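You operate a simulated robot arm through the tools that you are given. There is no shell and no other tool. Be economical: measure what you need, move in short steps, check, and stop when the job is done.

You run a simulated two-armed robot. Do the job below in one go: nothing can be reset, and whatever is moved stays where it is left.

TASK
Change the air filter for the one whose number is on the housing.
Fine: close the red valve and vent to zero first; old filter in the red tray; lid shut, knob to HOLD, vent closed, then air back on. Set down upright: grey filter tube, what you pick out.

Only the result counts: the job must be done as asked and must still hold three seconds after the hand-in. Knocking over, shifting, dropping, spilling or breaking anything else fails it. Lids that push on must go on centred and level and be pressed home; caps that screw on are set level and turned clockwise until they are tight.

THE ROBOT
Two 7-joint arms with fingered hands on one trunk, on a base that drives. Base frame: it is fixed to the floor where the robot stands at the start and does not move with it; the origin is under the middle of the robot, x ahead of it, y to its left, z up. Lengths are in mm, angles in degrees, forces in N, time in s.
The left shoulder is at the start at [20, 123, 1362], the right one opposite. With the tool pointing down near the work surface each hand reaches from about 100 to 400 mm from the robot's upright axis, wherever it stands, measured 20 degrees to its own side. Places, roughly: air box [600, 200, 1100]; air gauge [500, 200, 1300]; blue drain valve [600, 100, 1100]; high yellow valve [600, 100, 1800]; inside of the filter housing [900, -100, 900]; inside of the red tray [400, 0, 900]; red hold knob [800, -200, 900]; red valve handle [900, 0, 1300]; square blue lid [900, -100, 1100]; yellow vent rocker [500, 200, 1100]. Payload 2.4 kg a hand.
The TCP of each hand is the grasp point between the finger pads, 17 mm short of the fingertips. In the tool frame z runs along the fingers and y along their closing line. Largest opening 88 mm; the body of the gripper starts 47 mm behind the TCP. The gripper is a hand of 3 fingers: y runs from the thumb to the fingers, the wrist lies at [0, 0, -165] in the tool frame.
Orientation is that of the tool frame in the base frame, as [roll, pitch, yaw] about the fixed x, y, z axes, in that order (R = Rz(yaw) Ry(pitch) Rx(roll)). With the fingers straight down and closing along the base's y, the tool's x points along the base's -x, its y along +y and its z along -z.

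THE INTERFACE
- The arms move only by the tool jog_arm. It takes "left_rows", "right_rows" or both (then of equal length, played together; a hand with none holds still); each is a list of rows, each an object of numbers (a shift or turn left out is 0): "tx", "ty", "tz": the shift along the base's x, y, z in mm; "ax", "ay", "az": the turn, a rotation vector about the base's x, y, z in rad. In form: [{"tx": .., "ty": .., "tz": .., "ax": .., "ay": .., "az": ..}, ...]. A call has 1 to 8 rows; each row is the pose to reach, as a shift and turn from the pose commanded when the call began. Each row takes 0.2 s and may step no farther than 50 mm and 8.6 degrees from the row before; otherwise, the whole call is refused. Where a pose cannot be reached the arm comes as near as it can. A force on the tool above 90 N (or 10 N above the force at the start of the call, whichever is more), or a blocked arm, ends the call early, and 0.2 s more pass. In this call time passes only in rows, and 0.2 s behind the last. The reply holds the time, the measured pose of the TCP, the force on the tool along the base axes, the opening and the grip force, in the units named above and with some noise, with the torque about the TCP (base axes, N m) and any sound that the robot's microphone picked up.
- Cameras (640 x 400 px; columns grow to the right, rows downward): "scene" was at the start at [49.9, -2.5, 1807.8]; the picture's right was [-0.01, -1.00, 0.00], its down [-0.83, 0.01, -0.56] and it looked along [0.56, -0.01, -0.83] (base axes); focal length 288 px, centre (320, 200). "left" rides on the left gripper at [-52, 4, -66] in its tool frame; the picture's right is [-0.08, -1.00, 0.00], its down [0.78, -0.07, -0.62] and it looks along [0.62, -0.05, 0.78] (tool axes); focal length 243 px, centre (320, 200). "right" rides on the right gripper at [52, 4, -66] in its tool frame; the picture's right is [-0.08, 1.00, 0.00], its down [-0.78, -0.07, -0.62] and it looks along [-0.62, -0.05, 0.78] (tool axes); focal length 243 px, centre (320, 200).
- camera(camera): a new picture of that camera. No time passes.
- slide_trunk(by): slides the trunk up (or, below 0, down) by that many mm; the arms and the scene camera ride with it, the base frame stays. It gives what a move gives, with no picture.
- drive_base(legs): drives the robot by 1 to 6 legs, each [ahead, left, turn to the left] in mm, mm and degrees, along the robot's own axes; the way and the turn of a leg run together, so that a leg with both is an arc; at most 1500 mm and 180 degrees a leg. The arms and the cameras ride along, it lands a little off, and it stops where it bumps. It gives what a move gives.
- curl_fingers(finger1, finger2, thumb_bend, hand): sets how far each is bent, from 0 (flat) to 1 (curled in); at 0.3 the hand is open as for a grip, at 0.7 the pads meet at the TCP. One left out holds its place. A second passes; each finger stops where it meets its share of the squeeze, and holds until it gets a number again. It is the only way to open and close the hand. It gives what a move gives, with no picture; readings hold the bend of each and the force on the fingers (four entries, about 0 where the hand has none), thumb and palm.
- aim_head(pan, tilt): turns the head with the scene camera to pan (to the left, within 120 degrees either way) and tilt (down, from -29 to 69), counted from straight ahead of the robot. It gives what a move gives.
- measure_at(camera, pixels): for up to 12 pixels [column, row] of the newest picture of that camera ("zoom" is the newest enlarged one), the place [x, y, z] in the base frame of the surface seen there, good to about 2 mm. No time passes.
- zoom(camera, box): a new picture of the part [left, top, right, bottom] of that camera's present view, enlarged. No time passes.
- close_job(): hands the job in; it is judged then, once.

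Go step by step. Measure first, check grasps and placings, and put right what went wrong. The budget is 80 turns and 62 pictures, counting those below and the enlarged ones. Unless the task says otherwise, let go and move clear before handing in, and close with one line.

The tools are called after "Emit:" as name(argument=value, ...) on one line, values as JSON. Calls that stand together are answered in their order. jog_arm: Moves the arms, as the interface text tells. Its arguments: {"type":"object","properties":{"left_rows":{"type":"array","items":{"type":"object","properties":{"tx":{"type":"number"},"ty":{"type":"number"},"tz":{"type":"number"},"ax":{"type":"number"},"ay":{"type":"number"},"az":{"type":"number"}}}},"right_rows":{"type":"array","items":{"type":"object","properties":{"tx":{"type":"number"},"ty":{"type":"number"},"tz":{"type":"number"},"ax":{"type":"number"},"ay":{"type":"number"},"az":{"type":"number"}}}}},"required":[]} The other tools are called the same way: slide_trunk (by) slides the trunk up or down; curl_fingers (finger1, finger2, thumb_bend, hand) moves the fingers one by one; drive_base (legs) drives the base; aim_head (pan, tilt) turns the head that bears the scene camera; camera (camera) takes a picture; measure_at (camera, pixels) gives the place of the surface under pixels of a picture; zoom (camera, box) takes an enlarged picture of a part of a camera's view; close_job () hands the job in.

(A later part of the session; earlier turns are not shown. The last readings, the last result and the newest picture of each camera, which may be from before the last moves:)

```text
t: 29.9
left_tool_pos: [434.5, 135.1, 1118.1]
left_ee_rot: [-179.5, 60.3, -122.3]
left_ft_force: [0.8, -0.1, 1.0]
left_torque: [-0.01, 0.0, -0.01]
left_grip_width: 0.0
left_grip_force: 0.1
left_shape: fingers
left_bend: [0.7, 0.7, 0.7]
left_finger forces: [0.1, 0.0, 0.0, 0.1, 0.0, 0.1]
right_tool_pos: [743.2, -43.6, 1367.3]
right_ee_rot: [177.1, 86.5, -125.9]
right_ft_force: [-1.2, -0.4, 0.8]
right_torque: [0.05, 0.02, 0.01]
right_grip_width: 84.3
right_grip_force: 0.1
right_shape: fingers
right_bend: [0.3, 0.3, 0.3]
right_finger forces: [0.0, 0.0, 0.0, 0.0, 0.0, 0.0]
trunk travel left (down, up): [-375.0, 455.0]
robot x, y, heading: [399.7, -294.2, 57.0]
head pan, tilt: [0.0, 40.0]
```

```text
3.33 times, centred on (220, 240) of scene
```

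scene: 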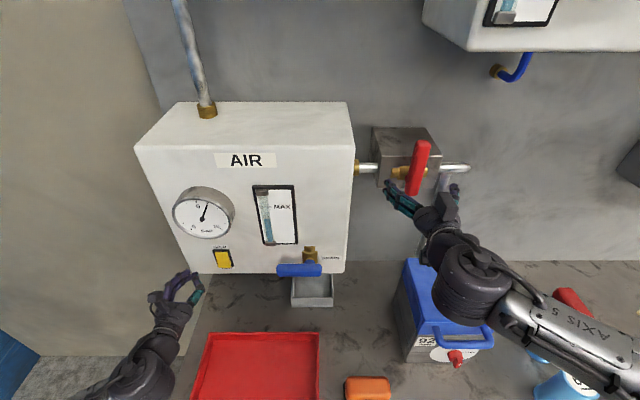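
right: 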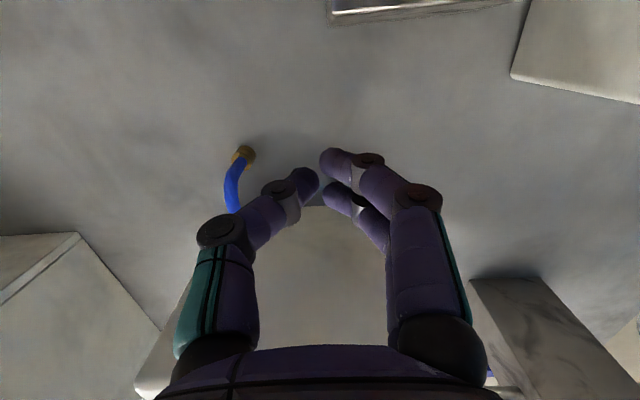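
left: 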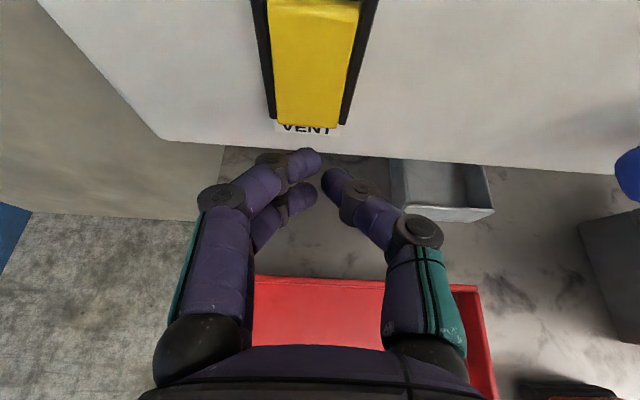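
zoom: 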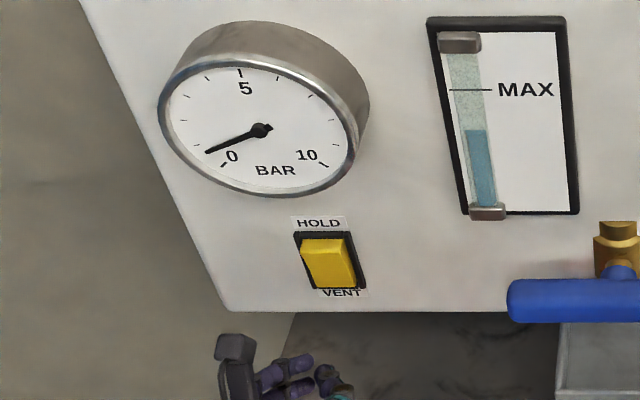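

Rocker stays at VENT and the needle is almost at 0. I'll raise/pull in the hands and drive to stand before the housing, closer to the bench.

Emit:
jog_arm(right_rows=[{"tx": -20, "ty": -31, "tz": 20}, {"tx": -38, "ty": -59, "tz": 40}], left_rows=[{"tx": 0, "ty": 0, "tz": 45}, {"tz": 90}])

Emit:
drive_base(legs=[[-20, 0, 0], [0, -194, 0.3], [90, 0, 0]])

Emit:
aim_head(pan=0, tilt=55)

Emit:
camera(camera="scene")

```text
t: 30.5
left_tool_pos: [434.3, 131.8, 1209.9]
left_ee_rot: [-179.5, 60.2, -122.4]
left_ft_force: [-0.4, 1.1, 1.0]
left_torque: [0.01, 0.01, 0.02]
left_grip_width: 0.0
left_grip_force: 0.0
left_shape: fingers
left_bend: [0.7, 0.7, 0.7]
left_finger forces: [0.0, 0.1, 0.0, 0.1, 0.0, 0.0]
right_tool_pos: [704.9, -105.6, 1406.0]
right_ee_rot: [177.0, 86.6, -126.0]
right_ft_force: [-1.0, 0.5, -1.2]
right_torque: [0.02, -0.03, 0.0]
right_grip_width: 84.3
right_grip_force: 0.0
right_shape: fingers
right_bend: [0.3, 0.3, 0.3]
right_finger forces: [0.0, 0.0, 0.0, 0.0, 0.0, 0.0]
trunk travel left (down, up): [-375.0, 455.0]
robot x, y, heading: [400.9, -296.9, 57.2]
head pan, tilt: [0.0, 40.0]
```

```text
t: 32.9
left_tool_pos: [589.1, 30.2, 1210.6]
left_ee_rot: [-179.5, 60.3, -122.1]
left_ft_force: [0.5, -0.5, -0.2]
left_torque: [0.02, 0.02, 0.0]
left_grip_width: 0.0
left_grip_force: 0.0
left_shape: fingers
left_bend: [0.7, 0.7, 0.7]
left_finger forces: [0.1, 0.1, 0.0, 0.0, 0.0, 0.0]
right_tool_pos: [861.4, -206.7, 1405.6]
right_ee_rot: [176.7, 86.5, -126.0]
right_ft_force: [0.1, -0.9, 0.1]
right_torque: [-0.03, -0.03, 0.03]
right_grip_width: 84.5
right_grip_force: 0.0
right_shape: fingers
right_bend: [0.3, 0.3, 0.3]
right_finger forces: [0.1, 0.0, 0.0, 0.1, 0.0, 0.1]
trunk travel left (down, up): [-375.0, 455.0]
robot x, y, heading: [558.2, -395.6, 57.5]
head pan, tilt: [0.0, 40.0]
stopped in leg 3: the robot was blocked; the commanded pose is now the measured one
```

```text
t: 33.7
left_tool_pos: [588.9, 30.8, 1208.6]
left_ee_rot: [-179.3, 60.2, -122.0]
left_ft_force: [-0.5, -0.1, 0.3]
left_torque: [-0.02, 0.0, 0.03]
left_grip_width: 0.1
left_grip_force: 0.0
left_shape: fingers
left_bend: [0.7, 0.7, 0.7]
left_finger forces: [0.0, 0.1, 0.0, 0.0, 0.0, 0.0]
right_tool_pos: [863.0, -203.6, 1406.2]
right_ee_rot: [177.1, 86.4, -125.5]
right_ft_force: [-0.4, 0.3, 0.3]
right_torque: [-0.03, 0.04, 0.0]
right_grip_width: 84.1
right_grip_force: 0.1
right_shape: fingers
right_bend: [0.3, 0.3, 0.3]
right_finger forces: [0.0, 0.0, 0.0, 0.0, 0.0, 0.0]
trunk travel left (down, up): [-375.0, 455.0]
robot x, y, heading: [561.5, -397.4, 57.5]
head pan, tilt: [0.0, 55.0]
```

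```text
32 pictures are left
```

scene: 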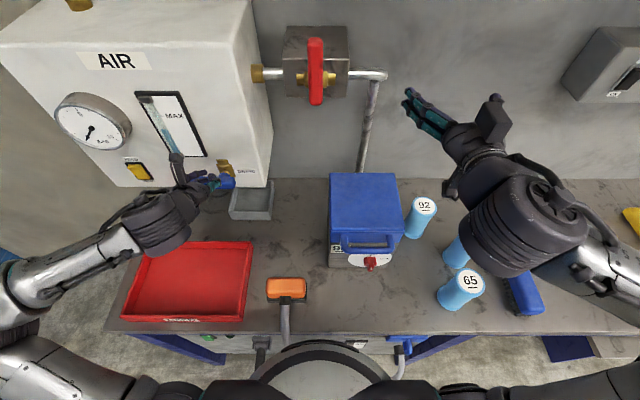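

Blocked again at depth −32; that's the bench limit, so I'll work with a pitched tool. Zoom on the knob/dial and gauge.

Emit:
zoom(camera="scene", box=[325, 225, 415, 280])

Emit:
measure_at(camera="scene", pixels=[[333, 176], [394, 176], [333, 230], [401, 234], [345, 247], [391, 250], [370, 263], [425, 205], [469, 280], [368, 250], [336, 249], [454, 262]])

Emit:
zoom(camera="scene", box=[40, 80, 170, 190])

```text
7.11 times, centred on (370, 252) of scene
```

zoom: 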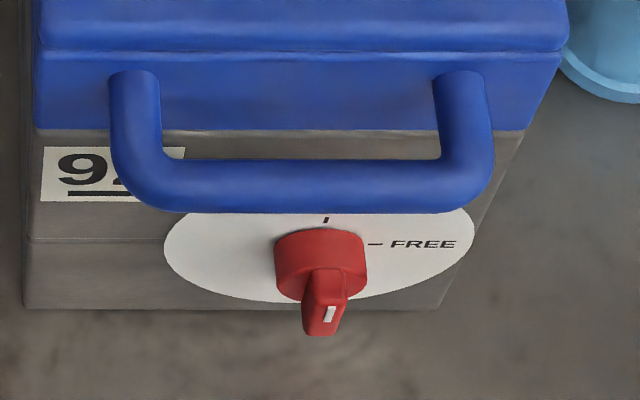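

```text
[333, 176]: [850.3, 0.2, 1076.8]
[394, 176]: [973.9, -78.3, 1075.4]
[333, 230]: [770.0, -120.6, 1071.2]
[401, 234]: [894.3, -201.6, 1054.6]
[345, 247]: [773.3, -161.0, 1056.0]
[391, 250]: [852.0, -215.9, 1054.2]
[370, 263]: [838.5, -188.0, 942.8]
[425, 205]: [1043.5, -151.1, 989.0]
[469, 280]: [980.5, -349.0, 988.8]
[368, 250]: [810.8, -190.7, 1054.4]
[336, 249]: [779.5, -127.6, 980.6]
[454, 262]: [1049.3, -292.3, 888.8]
```

```text
3.64 times, centred on (105, 135) of scene
```

zoom: 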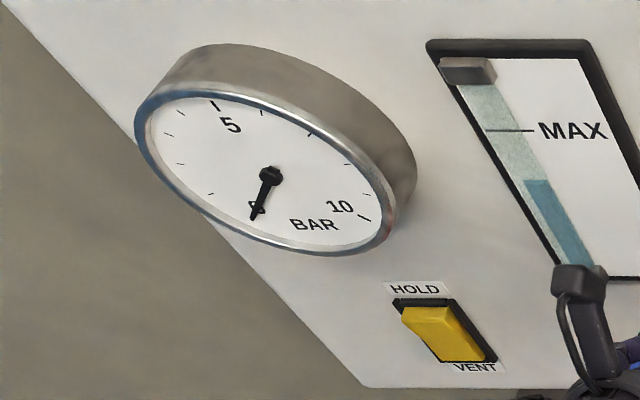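

Gauge needle is at 0. Dial: HOLD tick at top, FREE at 3 o'clock, so the knob turns clockwise 90°; knob axis s≈806, z≈943. Lift the left hand, lower the trunk, then bring the right hand in pitched 30° down in front of the knob.

Emit:
jog_arm(left_rows=[{"tx": -13, "ty": -21, "tz": 20}, {"tx": -27, "ty": -42, "tz": 60}, {"tx": -27, "ty": -42, "tz": 105}, {"tx": -27, "ty": -42, "tz": 150}])

Emit:
slide_trunk(by=-170)

Emit:
jog_arm(right_rows=[{"tx": -28.8, "ty": -17.1, "ax": -0.097, "ay": 0.0624}, {"tx": -58.7, "ty": -36, "tz": -10, "ax": -0.194, "ay": 0.1248}, {"tx": -58.7, "ty": -36, "tz": -50, "ax": -0.292, "ay": 0.1873}, {"tx": -58.7, "ty": -36, "tz": -95, "ax": -0.389, "ay": 0.2498}, {"tx": -58.7, "ty": -36, "tz": -140, "ax": -0.389, "ay": 0.2498}, {"tx": -58.7, "ty": -36, "tz": -185, "ax": -0.389, "ay": 0.2498}, {"tx": -58.7, "ty": -36, "tz": -230, "ax": -0.389, "ay": 0.2498}, {"tx": -58.7, "ty": -36, "tz": -263, "ax": -0.389, "ay": 0.2498}])

Emit:
camera(camera="right")

Emit:
camera(camera="scene")

```text
t: 34.7
left_tool_pos: [563.3, -12.2, 1359.7]
left_ee_rot: [-179.4, 60.2, -122.2]
left_ft_force: [-0.2, 0.6, 0.7]
left_torque: [0.0, 0.01, -0.05]
left_grip_width: 0.0
left_grip_force: 0.0
left_shape: fingers
left_bend: [0.7, 0.7, 0.7]
left_finger forces: [0.1, 0.0, 0.1, 0.0, 0.0, 0.0]
right_tool_pos: [862.1, -204.2, 1404.7]
right_ee_rot: [176.8, 86.3, -125.8]
right_ft_force: [0.4, 0.1, 0.3]
right_torque: [0.01, -0.04, 0.01]
right_grip_width: 84.6
right_grip_force: 0.0
right_shape: fingers
right_bend: [0.3, 0.3, 0.3]
right_finger forces: [0.0, 0.0, 0.0, 0.0, 0.0, 0.1]
trunk travel left (down, up): [-375.0, 455.0]
robot x, y, heading: [559.8, -396.6, 57.6]
head pan, tilt: [0.0, 55.0]
```

```text
t: 36.6
left_tool_pos: [562.4, -11.7, 1189.3]
left_ee_rot: [-179.4, 60.2, -122.2]
left_ft_force: [-0.1, 0.6, 0.0]
left_torque: [0.04, 0.03, -0.02]
left_grip_width: 0.0
left_grip_force: 0.1
left_shape: fingers
left_bend: [0.7, 0.7, 0.7]
left_finger forces: [0.1, 0.0, 0.1, 0.0, 0.0, 0.1]
right_tool_pos: [863.0, -203.6, 1234.2]
right_ee_rot: [177.1, 86.4, -125.6]
right_ft_force: [1.0, 0.4, 0.0]
right_torque: [0.03, 0.0, 0.0]
right_grip_width: 84.2
right_grip_force: 0.0
right_shape: fingers
right_bend: [0.3, 0.3, 0.3]
right_finger forces: [0.0, 0.0, 0.1, 0.0, 0.1, 0.1]
trunk travel left (down, up): [-205.0, 625.0]
robot x, y, heading: [560.7, -396.1, 57.4]
head pan, tilt: [0.0, 55.0]
```

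```text
t: 38.4
left_tool_pos: [563.2, -11.0, 1188.0]
left_ee_rot: [-179.4, 60.2, -122.0]
left_ft_force: [-0.1, 0.6, 1.0]
left_torque: [-0.01, 0.01, 0.01]
left_grip_width: 0.5
left_grip_force: 0.0
left_shape: fingers
left_bend: [0.7, 0.7, 0.7]
left_finger forces: [0.1, 0.0, 0.0, 0.0, 0.1, 0.0]
right_tool_pos: [803.8, -188.9, 998.1]
right_ee_rot: [179.5, 60.0, -123.2]
right_ft_force: [-0.2, -0.6, -0.6]
right_torque: [0.01, 0.0, 0.01]
right_grip_width: 84.5
right_grip_force: 0.0
right_shape: fingers
right_bend: [0.3, 0.3, 0.3]
right_finger forces: [0.0, 0.0, 0.0, 0.1, 0.0, 0.0]
right hand out of reach, approached as far as the arm can: row 6, 7, 8
trunk travel left (down, up): [-205.0, 625.0]
robot x, y, heading: [560.0, -399.1, 57.6]
head pan, tilt: [0.0, 55.0]
```

```text
29 pictures are left
```

right: 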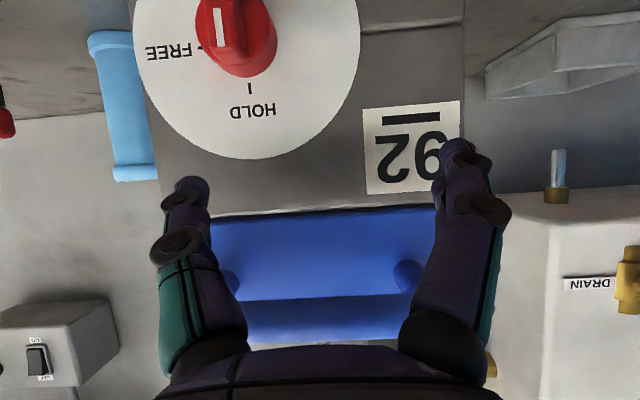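

```text
28 pictures are left
```

scene: 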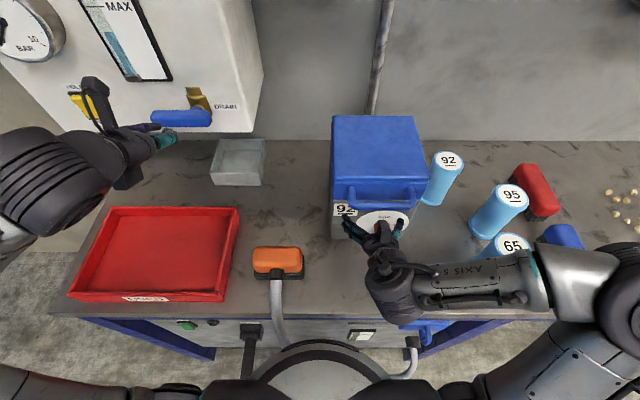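

The right hand is in front of the knob (dial reads HOLD top, FREE right). Check forearm clearance over filter 65 before lowering further, and the knob location.

Emit:
measure_at(camera="scene", pixels=[[480, 270], [480, 305], [530, 275], [540, 300], [580, 270], [440, 290], [515, 240], [560, 235]])

Emit:
measure_at(camera="right", pixels=[[217, 25], [235, 20], [225, 60], [250, 60], [265, 30], [205, 55], [250, 88], [196, 48], [250, 130], [345, 60], [235, 5]])

```text
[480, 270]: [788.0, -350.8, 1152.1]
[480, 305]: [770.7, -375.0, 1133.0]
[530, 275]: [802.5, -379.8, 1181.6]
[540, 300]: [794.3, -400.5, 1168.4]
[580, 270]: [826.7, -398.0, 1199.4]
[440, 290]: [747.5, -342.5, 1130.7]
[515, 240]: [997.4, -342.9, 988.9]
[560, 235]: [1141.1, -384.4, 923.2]
```

```text
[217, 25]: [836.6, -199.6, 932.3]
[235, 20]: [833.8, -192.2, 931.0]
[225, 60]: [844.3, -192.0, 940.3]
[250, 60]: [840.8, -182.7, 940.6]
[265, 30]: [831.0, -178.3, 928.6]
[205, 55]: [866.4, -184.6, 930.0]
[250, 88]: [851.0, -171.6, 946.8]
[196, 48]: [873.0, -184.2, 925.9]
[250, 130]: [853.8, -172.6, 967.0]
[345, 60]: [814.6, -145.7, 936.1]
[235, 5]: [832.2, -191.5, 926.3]
```

Forearm is ≥1130, well clear. Knob axis is s≈809, z≈926, bar front d≈283; the hand is too folded this close, so I'll back the base 90 mm, then level the hand to ~12° and lower it.

Emit:
drive_base(legs=[[-90, 0, 0]])

Emit:
jog_arm(right_rows=[{"tx": 14, "ty": 7.4, "tz": -15, "ax": 0.066, "ay": -0.0425}, {"tx": 28, "ty": 14.8, "tz": -30, "ax": 0.132, "ay": -0.085}, {"tx": 42, "ty": 22.2, "tz": -45, "ax": 0.198, "ay": -0.1275}, {"tx": 55.8, "ty": 29.6, "tz": -61, "ax": 0.264, "ay": -0.17}])

```text
t: 39.5
left_tool_pos: [515.1, -87.3, 1189.5]
left_ee_rot: [-179.4, 60.3, -122.1]
left_ft_force: [0.6, -0.2, -0.4]
left_torque: [0.0, 0.0, -0.01]
left_grip_width: 0.0
left_grip_force: 0.0
left_shape: fingers
left_bend: [0.7, 0.7, 0.7]
left_finger forces: [0.1, 0.0, 0.0, 0.0, 0.0, 0.1]
right_tool_pos: [756.1, -264.9, 997.9]
right_ee_rot: [179.5, 60.0, -123.1]
right_ft_force: [0.1, -0.2, 0.4]
right_torque: [0.0, 0.03, -0.02]
right_grip_width: 84.3
right_grip_force: 0.1
right_shape: fingers
right_bend: [0.3, 0.3, 0.3]
right_finger forces: [0.0, 0.0, 0.0, 0.0, 0.0, 0.1]
trunk travel left (down, up): [-205.0, 625.0]
robot x, y, heading: [506.5, -472.2, 57.4]
head pan, tilt: [0.0, 55.0]
```

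```text
t: 40.5
left_tool_pos: [514.3, -86.8, 1189.3]
left_ee_rot: [-179.4, 60.2, -122.1]
left_ft_force: [-0.4, 0.3, 1.0]
left_torque: [0.0, 0.0, 0.0]
left_grip_width: 0.0
left_grip_force: 0.2
left_shape: fingers
left_bend: [0.7, 0.7, 0.7]
left_finger forces: [0.0, 0.1, 0.0, 0.0, 0.0, 0.1]
right_tool_pos: [810.8, -233.1, 938.1]
right_ee_rot: [179.1, 78.0, -123.7]
right_ft_force: [-0.7, 0.8, -0.5]
right_torque: [-0.01, 0.02, 0.01]
right_grip_width: 84.2
right_grip_force: 0.0
right_shape: fingers
right_bend: [0.3, 0.3, 0.3]
right_finger forces: [0.1, 0.0, 0.0, 0.0, 0.0, 0.0]
right hand out of reach, approached as far as the arm can: row 1, 2, 3
trunk travel left (down, up): [-205.0, 625.0]
robot x, y, heading: [509.2, -473.6, 57.3]
head pan, tilt: [0.0, 55.0]
```

Hand is at s=808, d=242, on line with the knob. Advance 34 mm, drop 10, and close on the bar.

Emit:
jog_arm(right_rows=[{"tx": 9, "ty": 14, "tz": -6}, {"tx": 18.5, "ty": 28.5, "tz": -10}])

Emit:
curl_fingers(hand="right", finger1=0.7, finger2=0.7, thumb_bend=0.7)

Emit:
camera(camera="right")

```text
t: 41.1
left_tool_pos: [514.4, -87.1, 1187.9]
left_ee_rot: [-179.4, 60.2, -122.1]
left_ft_force: [0.4, 0.3, -0.2]
left_torque: [-0.03, 0.02, 0.02]
left_grip_width: 0.3
left_grip_force: 0.1
left_shape: fingers
left_bend: [0.7, 0.7, 0.7]
left_finger forces: [0.0, 0.1, 0.0, 0.1, 0.1, 0.0]
right_tool_pos: [828.7, -205.7, 927.7]
right_ee_rot: [179.1, 77.9, -123.6]
right_ft_force: [0.7, 0.1, -0.2]
right_torque: [0.01, -0.01, 0.0]
right_grip_width: 84.2
right_grip_force: 0.1
right_shape: fingers
right_bend: [0.3, 0.3, 0.3]
right_finger forces: [0.1, 0.0, 0.0, 0.0, 0.1, 0.1]
trunk travel left (down, up): [-205.0, 625.0]
robot x, y, heading: [512.4, -475.6, 57.3]
head pan, tilt: [0.0, 55.0]
```

```text
t: 42.1
left_tool_pos: [515.3, -85.9, 1188.8]
left_ee_rot: [-179.6, 60.3, -122.1]
left_ft_force: [0.8, -0.9, 0.6]
left_torque: [-0.04, 0.02, -0.02]
left_grip_width: 0.0
left_grip_force: 0.1
left_shape: fingers
left_bend: [0.7, 0.7, 0.7]
left_finger forces: [0.1, 0.1, 0.0, 0.0, 0.0, 0.1]
right_tool_pos: [829.1, -205.4, 927.4]
right_ee_rot: [179.1, 77.8, -123.5]
right_ft_force: [2.1, 0.8, 0.3]
right_torque: [-0.02, -0.02, -0.03]
right_grip_width: 6.7
right_grip_force: 2.4
right_shape: fingers
right_bend: [0.67, 0.67, 0.67]
right_finger forces: [1.0, 1.1, 0.0, 0.1, 3.4, 0.0]
trunk travel left (down, up): [-205.0, 625.0]
robot x, y, heading: [510.4, -472.3, 57.4]
head pan, tilt: [0.0, 55.0]
```

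```text
27 pictures are left
```

right: 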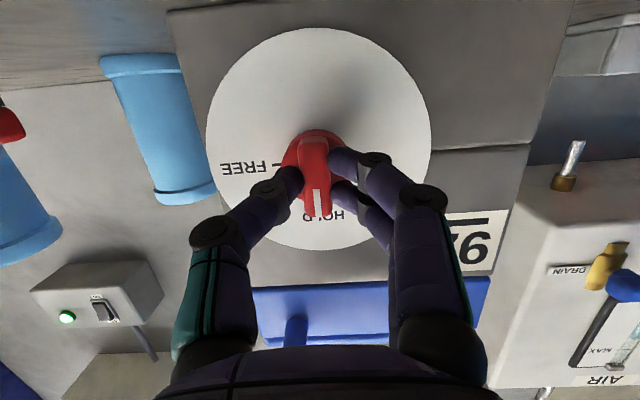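

Fingers hold the bar, whose white mark points to HOLD. Squeeze a bit more and turn clockwise about the wall axis.

Emit:
curl_fingers(hand="right", finger1=0.8, finger2=0.8, thumb_bend=0.8)

Emit:
jog_arm(right_rows=[{"ax": 0.0756, "ay": 0.1178}, {"ax": 0.1512, "ay": 0.2356}, {"ax": 0.2268, "ay": 0.3534}, {"ax": 0.3024, "ay": 0.4712}, {"ax": 0.378, "ay": 0.589}, {"ax": 0.4536, "ay": 0.7068}, {"ax": 0.5292, "ay": 0.8246}, {"ax": 0.6048, "ay": 0.9424}])

Emit:
camera(camera="right")

```text
t: 43.1
left_tool_pos: [515.3, -86.5, 1187.7]
left_ee_rot: [-179.4, 60.2, -122.1]
left_ft_force: [0.1, 0.5, 0.5]
left_torque: [-0.01, 0.02, -0.03]
left_grip_width: 0.0
left_grip_force: 0.1
left_shape: fingers
left_bend: [0.7, 0.7, 0.7]
left_finger forces: [0.0, 0.0, 0.0, 0.1, 0.0, 0.0]
right_tool_pos: [829.7, -205.3, 927.6]
right_ee_rot: [179.2, 77.9, -123.6]
right_ft_force: [1.7, 3.5, -0.9]
right_torque: [-0.03, 0.02, 0.01]
right_grip_width: 3.8
right_grip_force: 11.4
right_shape: fingers
right_bend: [0.76, 0.74, 0.67]
right_finger forces: [7.3, 5.0, 0.1, 0.1, 10.4, 0.0]
trunk travel left (down, up): [-205.0, 625.0]
robot x, y, heading: [509.0, -474.0, 57.5]
head pan, tilt: [0.0, 55.0]
```

```text
t: 44.9
left_tool_pos: [515.3, -88.1, 1188.3]
left_ee_rot: [-179.5, 60.2, -122.1]
left_ft_force: [-0.1, 0.0, 0.5]
left_torque: [0.0, -0.01, -0.01]
left_grip_width: 0.0
left_grip_force: 0.0
left_shape: fingers
left_bend: [0.7, 0.7, 0.7]
left_finger forces: [0.0, 0.0, 0.0, 0.0, 0.0, 0.0]
right_tool_pos: [843.8, -243.6, 1003.6]
right_ee_rot: [96.0, 26.2, 160.8]
right_ft_force: [0.8, -0.2, 0.9]
right_torque: [-0.01, 0.0, 0.0]
right_grip_width: 0.0
right_grip_force: 0.0
right_shape: fingers
right_bend: [0.8, 0.79, 0.74]
right_finger forces: [0.0, 0.1, 0.1, 0.0, 0.0, 0.0]
right hand out of reach, approached as far as the arm can: row 1, 2, 3, 4, 5, 6, 7, 8
trunk travel left (down, up): [-205.0, 625.0]
robot x, y, heading: [509.8, -473.8, 57.8]
head pan, tilt: [0.0, 55.0]
```

```text
26 pictures are left
```

right: 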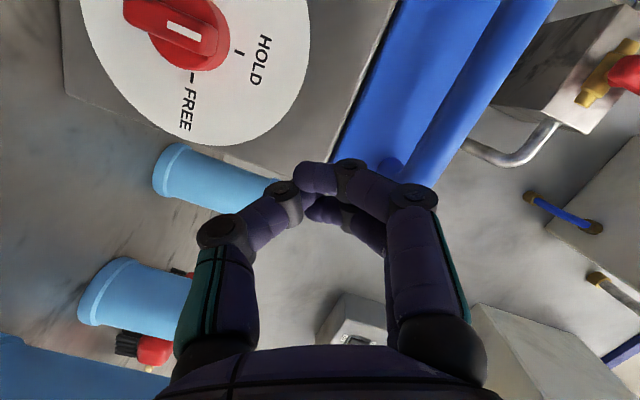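

The wrist couldn't follow and the grip slipped; the knob hardly moved. I'll instead push the bar with closed fingertips; measure bar ends first.

Emit:
measure_at(camera="right", pixels=[[183, 30], [205, 38], [213, 45], [215, 30], [160, 20], [135, 12], [150, 30], [195, 55], [238, 51], [192, 76]])

Emit:
zoom(camera="right", box=[80, 0, 280, 120])

```text
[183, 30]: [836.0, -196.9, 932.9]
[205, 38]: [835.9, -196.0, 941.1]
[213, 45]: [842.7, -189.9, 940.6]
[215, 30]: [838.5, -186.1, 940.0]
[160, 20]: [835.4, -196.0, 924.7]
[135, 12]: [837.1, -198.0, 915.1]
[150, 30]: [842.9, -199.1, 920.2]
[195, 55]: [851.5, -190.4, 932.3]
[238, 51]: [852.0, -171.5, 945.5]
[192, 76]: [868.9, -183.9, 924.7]
```

```text
3.20 times, centred on (180, 60) of right
```

zoom: 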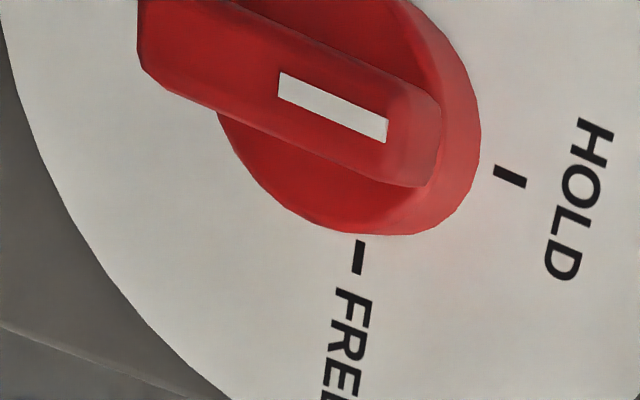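

The hand orientation did reach 63° of roll; only the position fell short because the trunk is too high. I'll lift the hand, lower the trunk 110 mm, and test the full 90° roll in free space in front of the knob.

Emit:
jog_arm(right_rows=[{"tx": -5, "ty": -8, "tz": 30}, {"tx": -10.8, "ty": -16.8, "tz": 60}])

Emit:
slide_trunk(by=-110)

Emit:
jog_arm(right_rows=[{"tx": -15, "ty": 8, "tz": -8}, {"tx": -27, "ty": 19, "tz": -22, "ax": 0.06, "ay": 0.0935}, {"tx": -27, "ty": 19, "tz": -22, "ax": 0.12, "ay": 0.187}, {"tx": -27, "ty": 19, "tz": -22, "ax": 0.18, "ay": 0.2805}, {"tx": -27, "ty": 19, "tz": -22, "ax": 0.243, "ay": 0.3787}])

```text
t: 45.5
left_tool_pos: [514.7, -87.5, 1188.4]
left_ee_rot: [-179.4, 60.2, -122.2]
left_ft_force: [1.4, -0.1, -0.3]
left_torque: [-0.02, -0.01, -0.02]
left_grip_width: 0.0
left_grip_force: 0.1
left_shape: fingers
left_bend: [0.7, 0.7, 0.7]
left_finger forces: [0.0, 0.1, 0.0, 0.0, 0.1, 0.0]
right_tool_pos: [833.2, -258.1, 1065.6]
right_ee_rot: [96.0, 24.8, 160.7]
right_ft_force: [0.3, -0.3, -0.6]
right_torque: [0.02, -0.03, -0.02]
right_grip_width: 0.1
right_grip_force: 0.1
right_shape: fingers
right_bend: [0.8, 0.79, 0.74]
right_finger forces: [0.1, 0.0, 0.0, 0.1, 0.1, 0.0]
trunk travel left (down, up): [-205.0, 625.0]
robot x, y, heading: [509.2, -477.2, 57.7]
head pan, tilt: [0.0, 55.0]
```

```text
t: 46.9
left_tool_pos: [514.6, -86.9, 1078.9]
left_ee_rot: [-179.4, 60.2, -122.2]
left_ft_force: [-0.3, 0.9, -0.7]
left_torque: [-0.03, 0.01, -0.01]
left_grip_width: 0.1
left_grip_force: 0.0
left_shape: fingers
left_bend: [0.7, 0.7, 0.7]
left_finger forces: [0.0, 0.0, 0.1, 0.0, 0.1, 0.1]
right_tool_pos: [833.5, -258.7, 956.1]
right_ee_rot: [95.7, 25.1, 160.8]
right_ft_force: [-0.3, 0.8, -0.2]
right_torque: [0.05, 0.02, 0.01]
right_grip_width: 0.0
right_grip_force: 0.1
right_shape: fingers
right_bend: [0.8, 0.79, 0.74]
right_finger forces: [0.1, 0.0, 0.0, 0.1, 0.0, 0.0]
trunk travel left (down, up): [-95.0, 735.0]
robot x, y, heading: [511.7, -475.3, 57.8]
head pan, tilt: [0.0, 55.0]
```

```text
t: 48.1
left_tool_pos: [514.1, -86.6, 1078.7]
left_ee_rot: [-179.4, 60.2, -122.1]
left_ft_force: [0.3, -0.6, -0.3]
left_torque: [-0.02, -0.03, 0.02]
left_grip_width: 0.0
left_grip_force: 0.1
left_shape: fingers
left_bend: [0.7, 0.7, 0.7]
left_finger forces: [0.0, 0.0, 0.1, 0.0, 0.0, 0.1]
right_tool_pos: [809.0, -231.7, 935.7]
right_ee_rot: [90.1, -0.3, 159.4]
right_ft_force: [-0.1, -0.1, -0.8]
right_torque: [0.0, 0.0, 0.02]
right_grip_width: 0.0
right_grip_force: 0.0
right_shape: fingers
right_bend: [0.8, 0.79, 0.74]
right_finger forces: [0.0, 0.0, 0.0, 0.0, 0.1, 0.1]
right hand out of reach, approached as far as the arm can: row 2, 3, 4, 5
trunk travel left (down, up): [-95.0, 735.0]
robot x, y, heading: [509.1, -469.7, 57.5]
head pan, tilt: [0.0, 55.0]
```

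The full 90° roll is reachable here. Open the fingers, roll back, and re-grasp the bar.

Emit:
curl_fingers(hand="right", finger1=0.4, finger2=0.4, thumb_bend=0.4)

Emit:
jog_arm(right_rows=[{"ax": -0.0756, "ay": -0.1178}, {"ax": -0.1512, "ay": -0.2356}, {"ax": -0.2268, "ay": -0.3534}, {"ax": -0.3024, "ay": -0.4712}, {"ax": -0.378, "ay": -0.589}, {"ax": -0.4536, "ay": -0.7068}, {"ax": -0.5292, "ay": -0.8246}, {"ax": -0.6048, "ay": -0.9424}])

Emit:
jog_arm(right_rows=[{"ax": -0.061, "ay": -0.095}, {"ax": -0.122, "ay": -0.19}, {"ax": -0.183, "ay": -0.285}, {"ax": -0.2434, "ay": -0.3793}])

```text
t: 49.1
left_tool_pos: [514.3, -88.3, 1080.0]
left_ee_rot: [-179.4, 60.1, -122.1]
left_ft_force: [-0.6, -0.1, -0.7]
left_torque: [0.0, -0.01, 0.01]
left_grip_width: 0.0
left_grip_force: 0.0
left_shape: fingers
left_bend: [0.7, 0.7, 0.7]
left_finger forces: [0.0, 0.1, 0.0, 0.0, 0.0, 0.1]
right_tool_pos: [810.6, -231.3, 936.6]
right_ee_rot: [90.0, -0.1, 159.4]
right_ft_force: [-0.4, 0.6, -0.5]
right_torque: [0.01, -0.02, 0.0]
right_grip_width: 62.5
right_grip_force: 0.1
right_shape: fingers
right_bend: [0.4, 0.4, 0.4]
right_finger forces: [0.0, 0.0, 0.0, 0.0, 0.0, 0.1]
trunk travel left (down, up): [-95.0, 735.0]
robot x, y, heading: [506.0, -473.0, 57.6]
head pan, tilt: [0.0, 55.0]
```

```text
t: 50.9
left_tool_pos: [514.2, -86.9, 1079.1]
left_ee_rot: [-179.5, 60.3, -122.1]
left_ft_force: [0.1, 0.1, 0.1]
left_torque: [0.0, 0.02, 0.0]
left_grip_width: 0.2
left_grip_force: 0.1
left_shape: fingers
left_bend: [0.7, 0.7, 0.7]
left_finger forces: [0.0, 0.1, 0.0, 0.0, 0.0, 0.0]
right_tool_pos: [808.5, -232.1, 937.4]
right_ee_rot: [113.6, 61.7, 173.6]
right_ft_force: [0.5, -0.3, -0.5]
right_torque: [0.0, 0.01, 0.05]
right_grip_width: 62.2
right_grip_force: 0.1
right_shape: fingers
right_bend: [0.4, 0.4, 0.4]
right_finger forces: [0.0, 0.1, 0.0, 0.1, 0.1, 0.0]
trunk travel left (down, up): [-95.0, 735.0]
robot x, y, heading: [510.6, -473.7, 57.6]
head pan, tilt: [0.0, 55.0]
```

```text
t: 51.9
left_tool_pos: [514.2, -86.4, 1079.5]
left_ee_rot: [-179.4, 60.3, -122.1]
left_ft_force: [-0.2, 0.0, -0.3]
left_torque: [0.03, 0.01, -0.01]
left_grip_width: 0.2
left_grip_force: 0.1
left_shape: fingers
left_bend: [0.7, 0.7, 0.7]
left_finger forces: [0.1, 0.0, 0.0, 0.0, 0.0, 0.2]
right_tool_pos: [808.9, -230.7, 935.9]
right_ee_rot: [179.8, 78.0, -122.9]
right_ft_force: [0.0, -0.2, -1.3]
right_torque: [-0.04, -0.03, -0.01]
right_grip_width: 62.2
right_grip_force: 0.1
right_shape: fingers
right_bend: [0.4, 0.4, 0.4]
right_finger forces: [0.1, 0.0, 0.0, 0.1, 0.1, 0.0]
trunk travel left (down, up): [-95.0, 735.0]
robot x, y, heading: [509.8, -476.3, 57.6]
head pan, tilt: [0.0, 55.0]
```

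Back to the grasp orientation at s=805, d=243. Advance, close firmly, and turn 64° clockwise.

Emit:
jog_arm(right_rows=[{"tx": 11, "ty": 13.7, "tz": -8}, {"tx": 22, "ty": 27.5, "tz": -8}])

Emit:
curl_fingers(hand="right", finger1=0.8, finger2=0.8, thumb_bend=0.8)

Emit:
jog_arm(right_rows=[{"ax": 0.0756, "ay": 0.1178}, {"ax": 0.1512, "ay": 0.2356}, {"ax": 0.2268, "ay": 0.3534}, {"ax": 0.3024, "ay": 0.4712}, {"ax": 0.378, "ay": 0.589}, {"ax": 0.4536, "ay": 0.7068}, {"ax": 0.5292, "ay": 0.8246}, {"ax": 0.6048, "ay": 0.9424}])

Emit:
jog_arm(right_rows=[{"ax": 0.061, "ay": 0.095}, {"ax": 0.122, "ay": 0.19}, {"ax": 0.183, "ay": 0.285}, {"ax": 0.2434, "ay": 0.3793}])

Emit:
camera(camera="right")

```text
t: 52.5
left_tool_pos: [515.1, -87.7, 1078.3]
left_ee_rot: [-179.5, 60.2, -122.1]
left_ft_force: [-0.4, 0.6, 0.6]
left_torque: [0.02, -0.01, -0.01]
left_grip_width: 0.0
left_grip_force: 0.0
left_shape: fingers
left_bend: [0.7, 0.7, 0.7]
left_finger forces: [0.1, 0.0, 0.0, 0.1, 0.0, 0.0]
right_tool_pos: [832.1, -204.4, 927.5]
right_ee_rot: [179.5, 78.0, -123.1]
right_ft_force: [0.3, 0.2, -0.5]
right_torque: [0.02, -0.01, 0.02]
right_grip_width: 62.1
right_grip_force: 0.1
right_shape: fingers
right_bend: [0.4, 0.4, 0.4]
right_finger forces: [0.1, 0.0, 0.0, 0.0, 0.0, 0.0]
trunk travel left (down, up): [-95.0, 735.0]
robot x, y, heading: [508.2, -470.9, 57.4]
head pan, tilt: [0.0, 55.0]
```

```text
t: 53.5
left_tool_pos: [515.6, -86.3, 1078.2]
left_ee_rot: [-179.4, 60.2, -122.1]
left_ft_force: [0.4, 0.5, 0.3]
left_torque: [0.03, 0.01, 0.01]
left_grip_width: 0.0
left_grip_force: 0.1
left_shape: fingers
left_bend: [0.7, 0.7, 0.7]
left_finger forces: [0.0, 0.1, 0.1, 0.0, 0.0, 0.0]
right_tool_pos: [831.6, -201.3, 927.7]
right_ee_rot: [179.4, 77.9, -123.3]
right_ft_force: [3.3, 6.8, -0.7]
right_torque: [0.02, 0.02, -0.04]
right_grip_width: 4.7
right_grip_force: 10.7
right_shape: fingers
right_bend: [0.74, 0.74, 0.68]
right_finger forces: [5.4, 5.5, 0.1, 0.0, 10.5, 0.0]
trunk travel left (down, up): [-95.0, 735.0]
robot x, y, heading: [509.9, -473.0, 57.8]
head pan, tilt: [0.0, 55.0]
```

```text
t: 55.3
left_tool_pos: [516.6, -87.2, 1079.0]
left_ee_rot: [-179.5, 60.2, -122.0]
left_ft_force: [-0.5, 0.2, -0.2]
left_torque: [-0.02, -0.03, -0.04]
left_grip_width: 0.1
left_grip_force: 0.0
left_shape: fingers
left_bend: [0.7, 0.7, 0.7]
left_finger forces: [0.0, 0.0, 0.0, 0.0, 0.0, 0.0]
right_tool_pos: [831.9, -204.8, 928.8]
right_ee_rot: [95.8, 24.8, 160.6]
right_ft_force: [4.9, 0.6, 0.9]
right_torque: [-0.01, -0.04, -0.03]
right_grip_width: 4.1
right_grip_force: 11.0
right_shape: fingers
right_bend: [0.77, 0.75, 0.68]
right_finger forces: [6.8, 4.6, 0.0, 0.0, 11.4, 0.0]
trunk travel left (down, up): [-95.0, 735.0]
robot x, y, heading: [513.5, -473.4, 57.2]
head pan, tilt: [0.0, 55.0]
```

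```text
t: 56.3
left_tool_pos: [515.3, -86.5, 1078.7]
left_ee_rot: [-179.5, 60.2, -122.2]
left_ft_force: [0.8, -0.1, -0.2]
left_torque: [0.01, -0.02, 0.0]
left_grip_width: 0.0
left_grip_force: 0.0
left_shape: fingers
left_bend: [0.7, 0.7, 0.7]
left_finger forces: [0.1, 0.1, 0.1, 0.0, 0.0, 0.0]
right_tool_pos: [818.6, -200.3, 931.0]
right_ee_rot: [90.5, 4.1, 162.1]
right_ft_force: [3.4, -5.5, -10.0]
right_torque: [-0.16, -0.05, -0.08]
right_grip_width: 0.6
right_grip_force: 9.4
right_shape: fingers
right_bend: [0.8, 0.78, 0.67]
right_finger forces: [0.1, 5.2, 0.0, 0.0, 14.3, 0.0]
right hand out of reach, approached as far as the arm can: row 3, 4
trunk travel left (down, up): [-95.0, 735.0]
robot x, y, heading: [511.9, -474.2, 57.4]
head pan, tilt: [0.0, 55.0]
```

```text
24 pictures are left
```

right: 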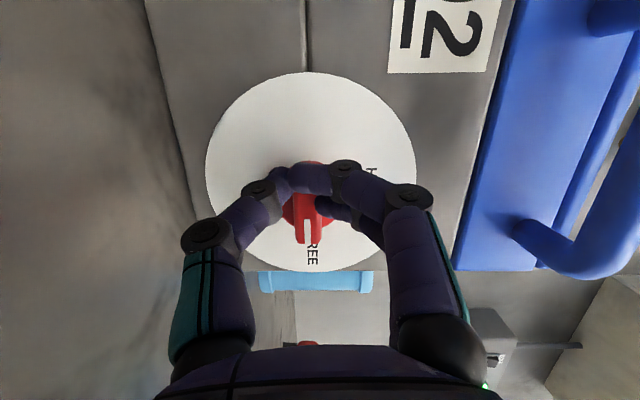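

The bar now points to FREE. Release, back away, raise the trunk and look at the lid.

Emit:
curl_fingers(hand="right", finger1=0.35, finger2=0.35, thumb_bend=0.35)

Emit:
jog_arm(right_rows=[{"tx": -11, "ty": -17}, {"tx": -22, "ty": -34}, {"tx": -38, "ty": -59}])

Emit:
slide_trunk(by=150)

Emit:
camera(camera="right")

Emit:
camera(camera="scene")

```text
t: 57.3
left_tool_pos: [517.4, -87.3, 1078.0]
left_ee_rot: [-179.4, 60.2, -122.2]
left_ft_force: [0.5, 0.0, -0.6]
left_torque: [-0.04, 0.02, -0.02]
left_grip_width: 0.0
left_grip_force: 0.1
left_shape: fingers
left_bend: [0.7, 0.7, 0.7]
left_finger forces: [0.0, 0.0, 0.0, 0.0, 0.0, 0.0]
right_tool_pos: [819.8, -199.5, 934.0]
right_ee_rot: [90.3, 4.1, 162.2]
right_ft_force: [0.1, 0.3, -0.2]
right_torque: [0.04, 0.0, -0.01]
right_grip_width: 73.2
right_grip_force: 0.1
right_shape: fingers
right_bend: [0.35, 0.35, 0.35]
right_finger forces: [0.0, 0.1, 0.0, 0.0, 0.1, 0.0]
trunk travel left (down, up): [-95.0, 735.0]
robot x, y, heading: [510.4, -471.6, 57.6]
head pan, tilt: [0.0, 55.0]
```

```text
t: 58.1
left_tool_pos: [515.4, -86.5, 1078.6]
left_ee_rot: [-179.4, 60.3, -122.1]
left_ft_force: [0.0, 0.6, 0.2]
left_torque: [0.01, -0.02, -0.03]
left_grip_width: 0.1
left_grip_force: 0.0
left_shape: fingers
left_bend: [0.7, 0.7, 0.7]
left_finger forces: [0.0, 0.0, 0.0, 0.0, 0.1, 0.1]
right_tool_pos: [794.1, -230.2, 944.5]
right_ee_rot: [90.3, 4.0, 162.1]
right_ft_force: [-0.1, 0.3, 0.1]
right_torque: [0.02, 0.01, 0.01]
right_grip_width: 73.3
right_grip_force: 0.0
right_shape: fingers
right_bend: [0.35, 0.35, 0.35]
right_finger forces: [0.1, 0.0, 0.0, 0.0, 0.0, 0.1]
right hand out of reach, approached as far as the arm can: row 2, 3
trunk travel left (down, up): [-95.0, 735.0]
robot x, y, heading: [510.2, -471.0, 57.5]
head pan, tilt: [0.0, 55.0]
```

```text
t: 59.9
left_tool_pos: [514.9, -87.7, 1228.9]
left_ee_rot: [-179.3, 60.1, -122.1]
left_ft_force: [0.1, 0.2, 0.0]
left_torque: [-0.01, -0.02, -0.03]
left_grip_width: 0.0
left_grip_force: 0.1
left_shape: fingers
left_bend: [0.7, 0.7, 0.7]
left_finger forces: [0.0, 0.0, 0.0, 0.0, 0.0, 0.0]
right_tool_pos: [794.8, -229.6, 1096.9]
right_ee_rot: [90.4, 4.2, 162.1]
right_ft_force: [0.0, 1.5, 0.6]
right_torque: [0.0, 0.03, 0.03]
right_grip_width: 73.3
right_grip_force: 0.1
right_shape: fingers
right_bend: [0.35, 0.35, 0.35]
right_finger forces: [0.1, 0.0, 0.1, 0.0, 0.1, 0.1]
trunk travel left (down, up): [-245.0, 585.0]
robot x, y, heading: [512.3, -470.4, 57.4]
head pan, tilt: [0.0, 55.0]
```

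```text
23 pictures are left
```

right: 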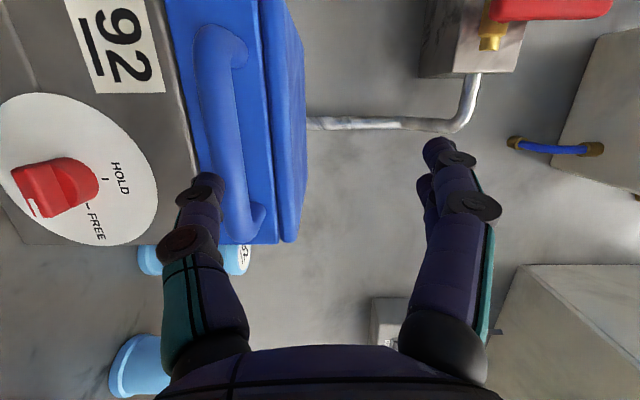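

```text
22 pictures are left
```

scene: 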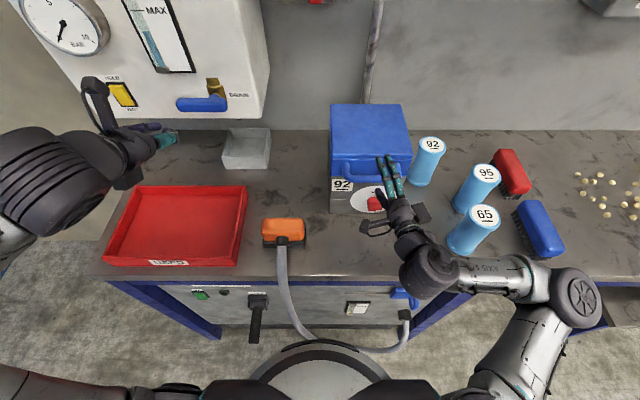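

Knob points to FREE. Measure the handle in the right view (bar from 220,50 to 250,210).

Emit:
measure_at(camera="right", pixels=[[220, 60], [225, 110], [232, 160], [243, 200], [203, 110], [250, 130], [215, 130], [270, 120], [240, 50], [262, 210], [300, 120]])

```text
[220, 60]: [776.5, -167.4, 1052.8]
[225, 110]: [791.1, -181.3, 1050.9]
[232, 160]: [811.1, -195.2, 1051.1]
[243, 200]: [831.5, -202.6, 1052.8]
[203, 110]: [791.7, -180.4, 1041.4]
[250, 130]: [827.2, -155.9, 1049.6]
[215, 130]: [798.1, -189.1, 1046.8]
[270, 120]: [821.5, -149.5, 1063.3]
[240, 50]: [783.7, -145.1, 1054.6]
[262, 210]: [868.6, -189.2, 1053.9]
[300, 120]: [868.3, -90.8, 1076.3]
```

Bar centre ≈ d 281, z 1046. Lower, advance over the bar and close.

Emit:
jog_arm(right_rows=[{"tz": -26}, {"tz": -51}, {"tx": 10, "ty": 20.3, "tz": -51}, {"tx": 20.1, "ty": 40.6, "tz": -51}])

Emit:
curl_fingers(hand="right", finger1=0.7, finger2=0.7, thumb_bend=0.7)

Emit:
camera(camera="right")

```text
t: 60.9
left_tool_pos: [514.6, -87.2, 1229.5]
left_ee_rot: [-179.4, 60.2, -122.2]
left_ft_force: [0.2, -0.2, 1.2]
left_torque: [-0.03, -0.02, -0.03]
left_grip_width: 0.0
left_grip_force: 0.1
left_shape: fingers
left_bend: [0.7, 0.7, 0.7]
left_finger forces: [0.0, 0.1, 0.1, 0.1, 0.0, 0.1]
right_tool_pos: [794.3, -224.6, 1079.7]
right_ee_rot: [90.5, 4.1, 162.1]
right_ft_force: [0.4, 0.8, -0.5]
right_torque: [-0.01, 0.0, 0.01]
right_grip_width: 73.3
right_grip_force: 0.0
right_shape: fingers
right_bend: [0.35, 0.35, 0.35]
right_finger forces: [0.1, 0.0, 0.1, 0.1, 0.1, 0.0]
right hand out of reach, approached as far as the arm can: row 1, 2, 3, 4
trunk travel left (down, up): [-245.0, 585.0]
robot x, y, heading: [507.4, -470.2, 57.4]
head pan, tilt: [0.0, 55.0]
```

```text
t: 61.9
left_tool_pos: [515.4, -86.5, 1228.9]
left_ee_rot: [-179.4, 60.2, -122.1]
left_ft_force: [-0.4, -0.2, 0.1]
left_torque: [0.0, 0.0, -0.01]
left_grip_width: 0.1
left_grip_force: 0.0
left_shape: fingers
left_bend: [0.7, 0.7, 0.7]
left_finger forces: [0.0, 0.1, 0.1, 0.0, 0.1, 0.0]
right_tool_pos: [795.3, -223.8, 1079.7]
right_ee_rot: [90.5, 4.0, 162.1]
right_ft_force: [0.3, -0.6, 1.0]
right_torque: [-0.01, 0.03, -0.04]
right_grip_width: 0.0
right_grip_force: 0.1
right_shape: fingers
right_bend: [0.7, 0.7, 0.7]
right_finger forces: [0.1, 0.0, 0.0, 0.0, 0.0, 0.0]
trunk travel left (down, up): [-245.0, 585.0]
robot x, y, heading: [511.5, -473.7, 57.4]
head pan, tilt: [0.0, 55.0]
```

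```text
21 pictures are left
```

right: 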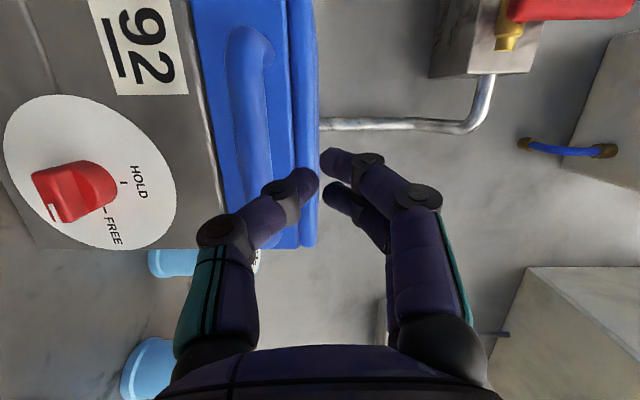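

The roll-90 pose has a lower limit tied to the trunk; I'll reopen, lower the trunk 55 mm and then advance onto the bar.

Emit:
curl_fingers(hand="right", finger1=0.35, finger2=0.35, thumb_bend=0.35)

Emit:
slide_trunk(by=-55)

Emit:
jog_arm(right_rows=[{"tz": 12}, {"tx": 5, "ty": 9, "tz": 21}, {"tx": 13, "ty": 25, "tz": 21}, {"tx": 20.5, "ty": 38, "tz": 21}])

```text
t: 62.9
left_tool_pos: [513.8, -87.4, 1229.1]
left_ee_rot: [-179.4, 60.4, -122.0]
left_ft_force: [0.1, -0.8, -0.1]
left_torque: [0.01, 0.01, -0.01]
left_grip_width: 0.0
left_grip_force: 0.0
left_shape: fingers
left_bend: [0.7, 0.7, 0.7]
left_finger forces: [0.1, 0.1, 0.0, 0.0, 0.0, 0.0]
right_tool_pos: [796.6, -224.1, 1078.9]
right_ee_rot: [90.5, 4.1, 162.0]
right_ft_force: [-0.4, 0.2, 1.2]
right_torque: [-0.02, -0.01, 0.04]
right_grip_width: 73.3
right_grip_force: 0.1
right_shape: fingers
right_bend: [0.35, 0.35, 0.35]
right_finger forces: [0.0, 0.0, 0.0, 0.1, 0.1, 0.0]
trunk travel left (down, up): [-245.0, 585.0]
robot x, y, heading: [512.4, -473.7, 57.5]
head pan, tilt: [0.0, 55.0]
```

```text
t: 63.8
left_tool_pos: [514.6, -86.9, 1174.2]
left_ee_rot: [-179.4, 60.2, -122.2]
left_ft_force: [0.0, 1.7, 0.3]
left_torque: [-0.01, 0.04, -0.04]
left_grip_width: 0.2
left_grip_force: 0.1
left_shape: fingers
left_bend: [0.7, 0.7, 0.7]
left_finger forces: [0.1, 0.0, 0.1, 0.0, 0.0, 0.0]
right_tool_pos: [795.2, -225.2, 1024.2]
right_ee_rot: [90.5, 4.1, 162.1]
right_ft_force: [0.7, -0.3, 0.6]
right_torque: [0.01, 0.02, 0.01]
right_grip_width: 73.1
right_grip_force: 0.0
right_shape: fingers
right_bend: [0.35, 0.35, 0.35]
right_finger forces: [0.0, 0.1, 0.1, 0.1, 0.0, 0.0]
trunk travel left (down, up): [-190.0, 640.0]
robot x, y, heading: [511.2, -475.7, 57.3]
head pan, tilt: [0.0, 55.0]
```

```text
t: 64.8
left_tool_pos: [515.7, -85.9, 1173.1]
left_ee_rot: [-179.4, 60.2, -122.1]
left_ft_force: [-0.1, 0.4, 0.9]
left_torque: [-0.01, 0.0, 0.01]
left_grip_width: 0.0
left_grip_force: 0.0
left_shape: fingers
left_bend: [0.7, 0.7, 0.7]
left_finger forces: [0.0, 0.0, 0.1, 0.0, 0.0, 0.0]
right_tool_pos: [815.2, -188.1, 1045.8]
right_ee_rot: [90.5, 4.1, 162.1]
right_ft_force: [-0.4, 0.7, 0.4]
right_torque: [0.0, -0.02, -0.01]
right_grip_width: 73.2
right_grip_force: 0.0
right_shape: fingers
right_bend: [0.35, 0.35, 0.35]
right_finger forces: [0.0, 0.0, 0.1, 0.1, 0.0, 0.0]
trunk travel left (down, up): [-190.0, 640.0]
robot x, y, heading: [512.9, -475.1, 57.7]
head pan, tilt: [0.0, 55.0]
```

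On the bar (s=787, d=282, z=1046). Close and lift a little to learn how the lid moves.

Emit:
curl_fingers(hand="right", finger1=0.7, finger2=0.7, thumb_bend=0.7)

Emit:
jog_arm(right_rows=[{"tz": 10}, {"tz": 20, "tx": 0.5, "ty": 1}, {"tz": 30, "tx": 1.3, "ty": 2}, {"tz": 40, "tx": 2.4, "ty": 3.8}])

Emit:
camera(camera="scene")

```text
t: 65.8
left_tool_pos: [514.8, -86.5, 1174.1]
left_ee_rot: [-179.4, 60.2, -122.1]
left_ft_force: [0.4, -0.8, 0.1]
left_torque: [0.01, -0.01, -0.01]
left_grip_width: 0.0
left_grip_force: 0.1
left_shape: fingers
left_bend: [0.7, 0.7, 0.7]
left_finger forces: [0.0, 0.1, 0.0, 0.0, 0.0, 0.0]
right_tool_pos: [815.2, -186.7, 1045.6]
right_ee_rot: [90.5, 4.1, 162.0]
right_ft_force: [-0.3, 0.4, 1.3]
right_torque: [-0.01, 0.03, -0.02]
right_grip_width: 2.6
right_grip_force: 0.6
right_shape: fingers
right_bend: [0.67, 0.7, 0.69]
right_finger forces: [1.6, 0.1, 0.0, 0.0, 0.5, 0.0]
trunk travel left (down, up): [-190.0, 640.0]
robot x, y, heading: [511.7, -473.1, 57.4]
head pan, tilt: [0.0, 55.0]
```

```text
t: 66.8
left_tool_pos: [516.2, -85.7, 1174.4]
left_ee_rot: [-179.4, 60.2, -122.1]
left_ft_force: [-0.2, -0.5, 0.0]
left_torque: [0.02, 0.03, 0.01]
left_grip_width: 0.0
left_grip_force: 0.0
left_shape: fingers
left_bend: [0.7, 0.7, 0.7]
left_finger forces: [0.0, 0.1, 0.0, 0.0, 0.1, 0.0]
right_tool_pos: [819.7, -183.5, 1084.5]
right_ee_rot: [90.7, 4.1, 162.1]
right_ft_force: [1.8, 3.7, -2.6]
right_torque: [0.03, 0.03, -0.01]
right_grip_width: 6.7
right_grip_force: 2.5
right_shape: fingers
right_bend: [0.68, 0.7, 0.66]
right_finger forces: [1.3, 0.0, 0.0, 0.0, 4.9, 0.1]
trunk travel left (down, up): [-190.0, 640.0]
robot x, y, heading: [513.3, -474.9, 57.4]
head pan, tilt: [0.0, 55.0]
```

```text
20 pictures are left
```

scene: 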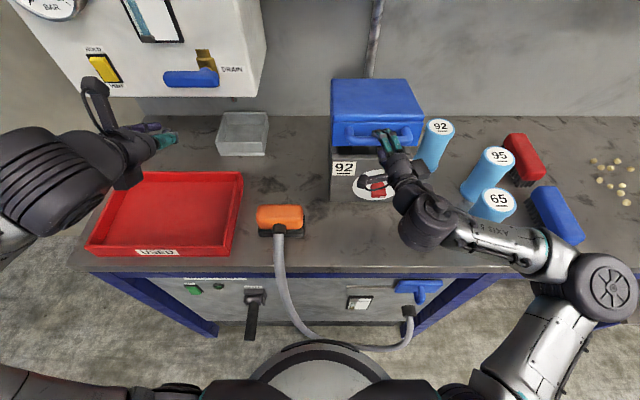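

The lid is hinged at the back and lifts easily. Follow the hinge arc up to vertical.

Emit:
jog_arm(right_rows=[{"tx": 5.7, "ty": 8.8, "tz": 31}, {"tx": 14, "ty": 21.9, "tz": 58}, {"tx": 24.8, "ty": 38.7, "tz": 82}, {"tx": 37.8, "ty": 58.9, "tz": 102}, {"tx": 52.4, "ty": 81.6, "tz": 117}, {"tx": 68, "ty": 106, "tz": 128}, {"tx": 84.2, "ty": 131.3, "tz": 133}, {"tx": 96, "ty": 149.8, "tz": 134}])

Emit:
camera(camera="scene")

```text
t: 68.6
left_tool_pos: [513.9, -87.5, 1174.7]
left_ee_rot: [-179.4, 60.2, -122.2]
left_ft_force: [-0.4, -0.6, 0.1]
left_torque: [-0.01, 0.0, 0.0]
left_grip_width: 0.0
left_grip_force: 0.1
left_shape: fingers
left_bend: [0.7, 0.7, 0.7]
left_finger forces: [0.0, 0.1, 0.0, 0.1, 0.1, 0.0]
right_tool_pos: [907.8, -44.4, 1205.6]
right_ee_rot: [90.2, 4.1, 162.1]
right_ft_force: [-0.9, -1.1, 5.2]
right_torque: [0.09, -0.03, 0.01]
right_grip_width: 8.4
right_grip_force: 4.2
right_shape: fingers
right_bend: [0.64, 0.64, 0.68]
right_finger forces: [3.4, 3.5, 0.1, 0.1, 1.0, 0.0]
right hand out of reach, approached as far as the arm can: row 8
trunk travel left (down, up): [-190.0, 640.0]
robot x, y, heading: [511.7, -471.0, 57.4]
head pan, tilt: [0.0, 55.0]
```

```text
19 pictures are left
```

scene: 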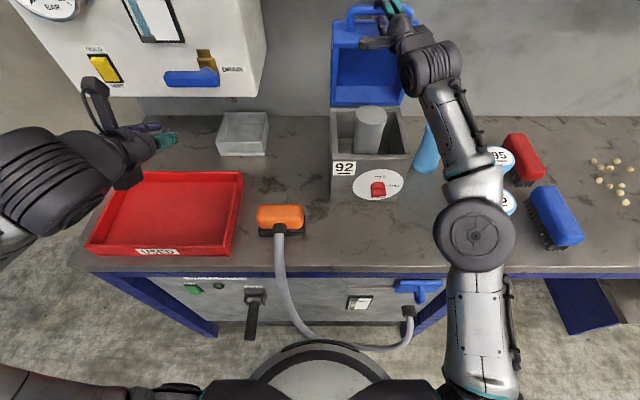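

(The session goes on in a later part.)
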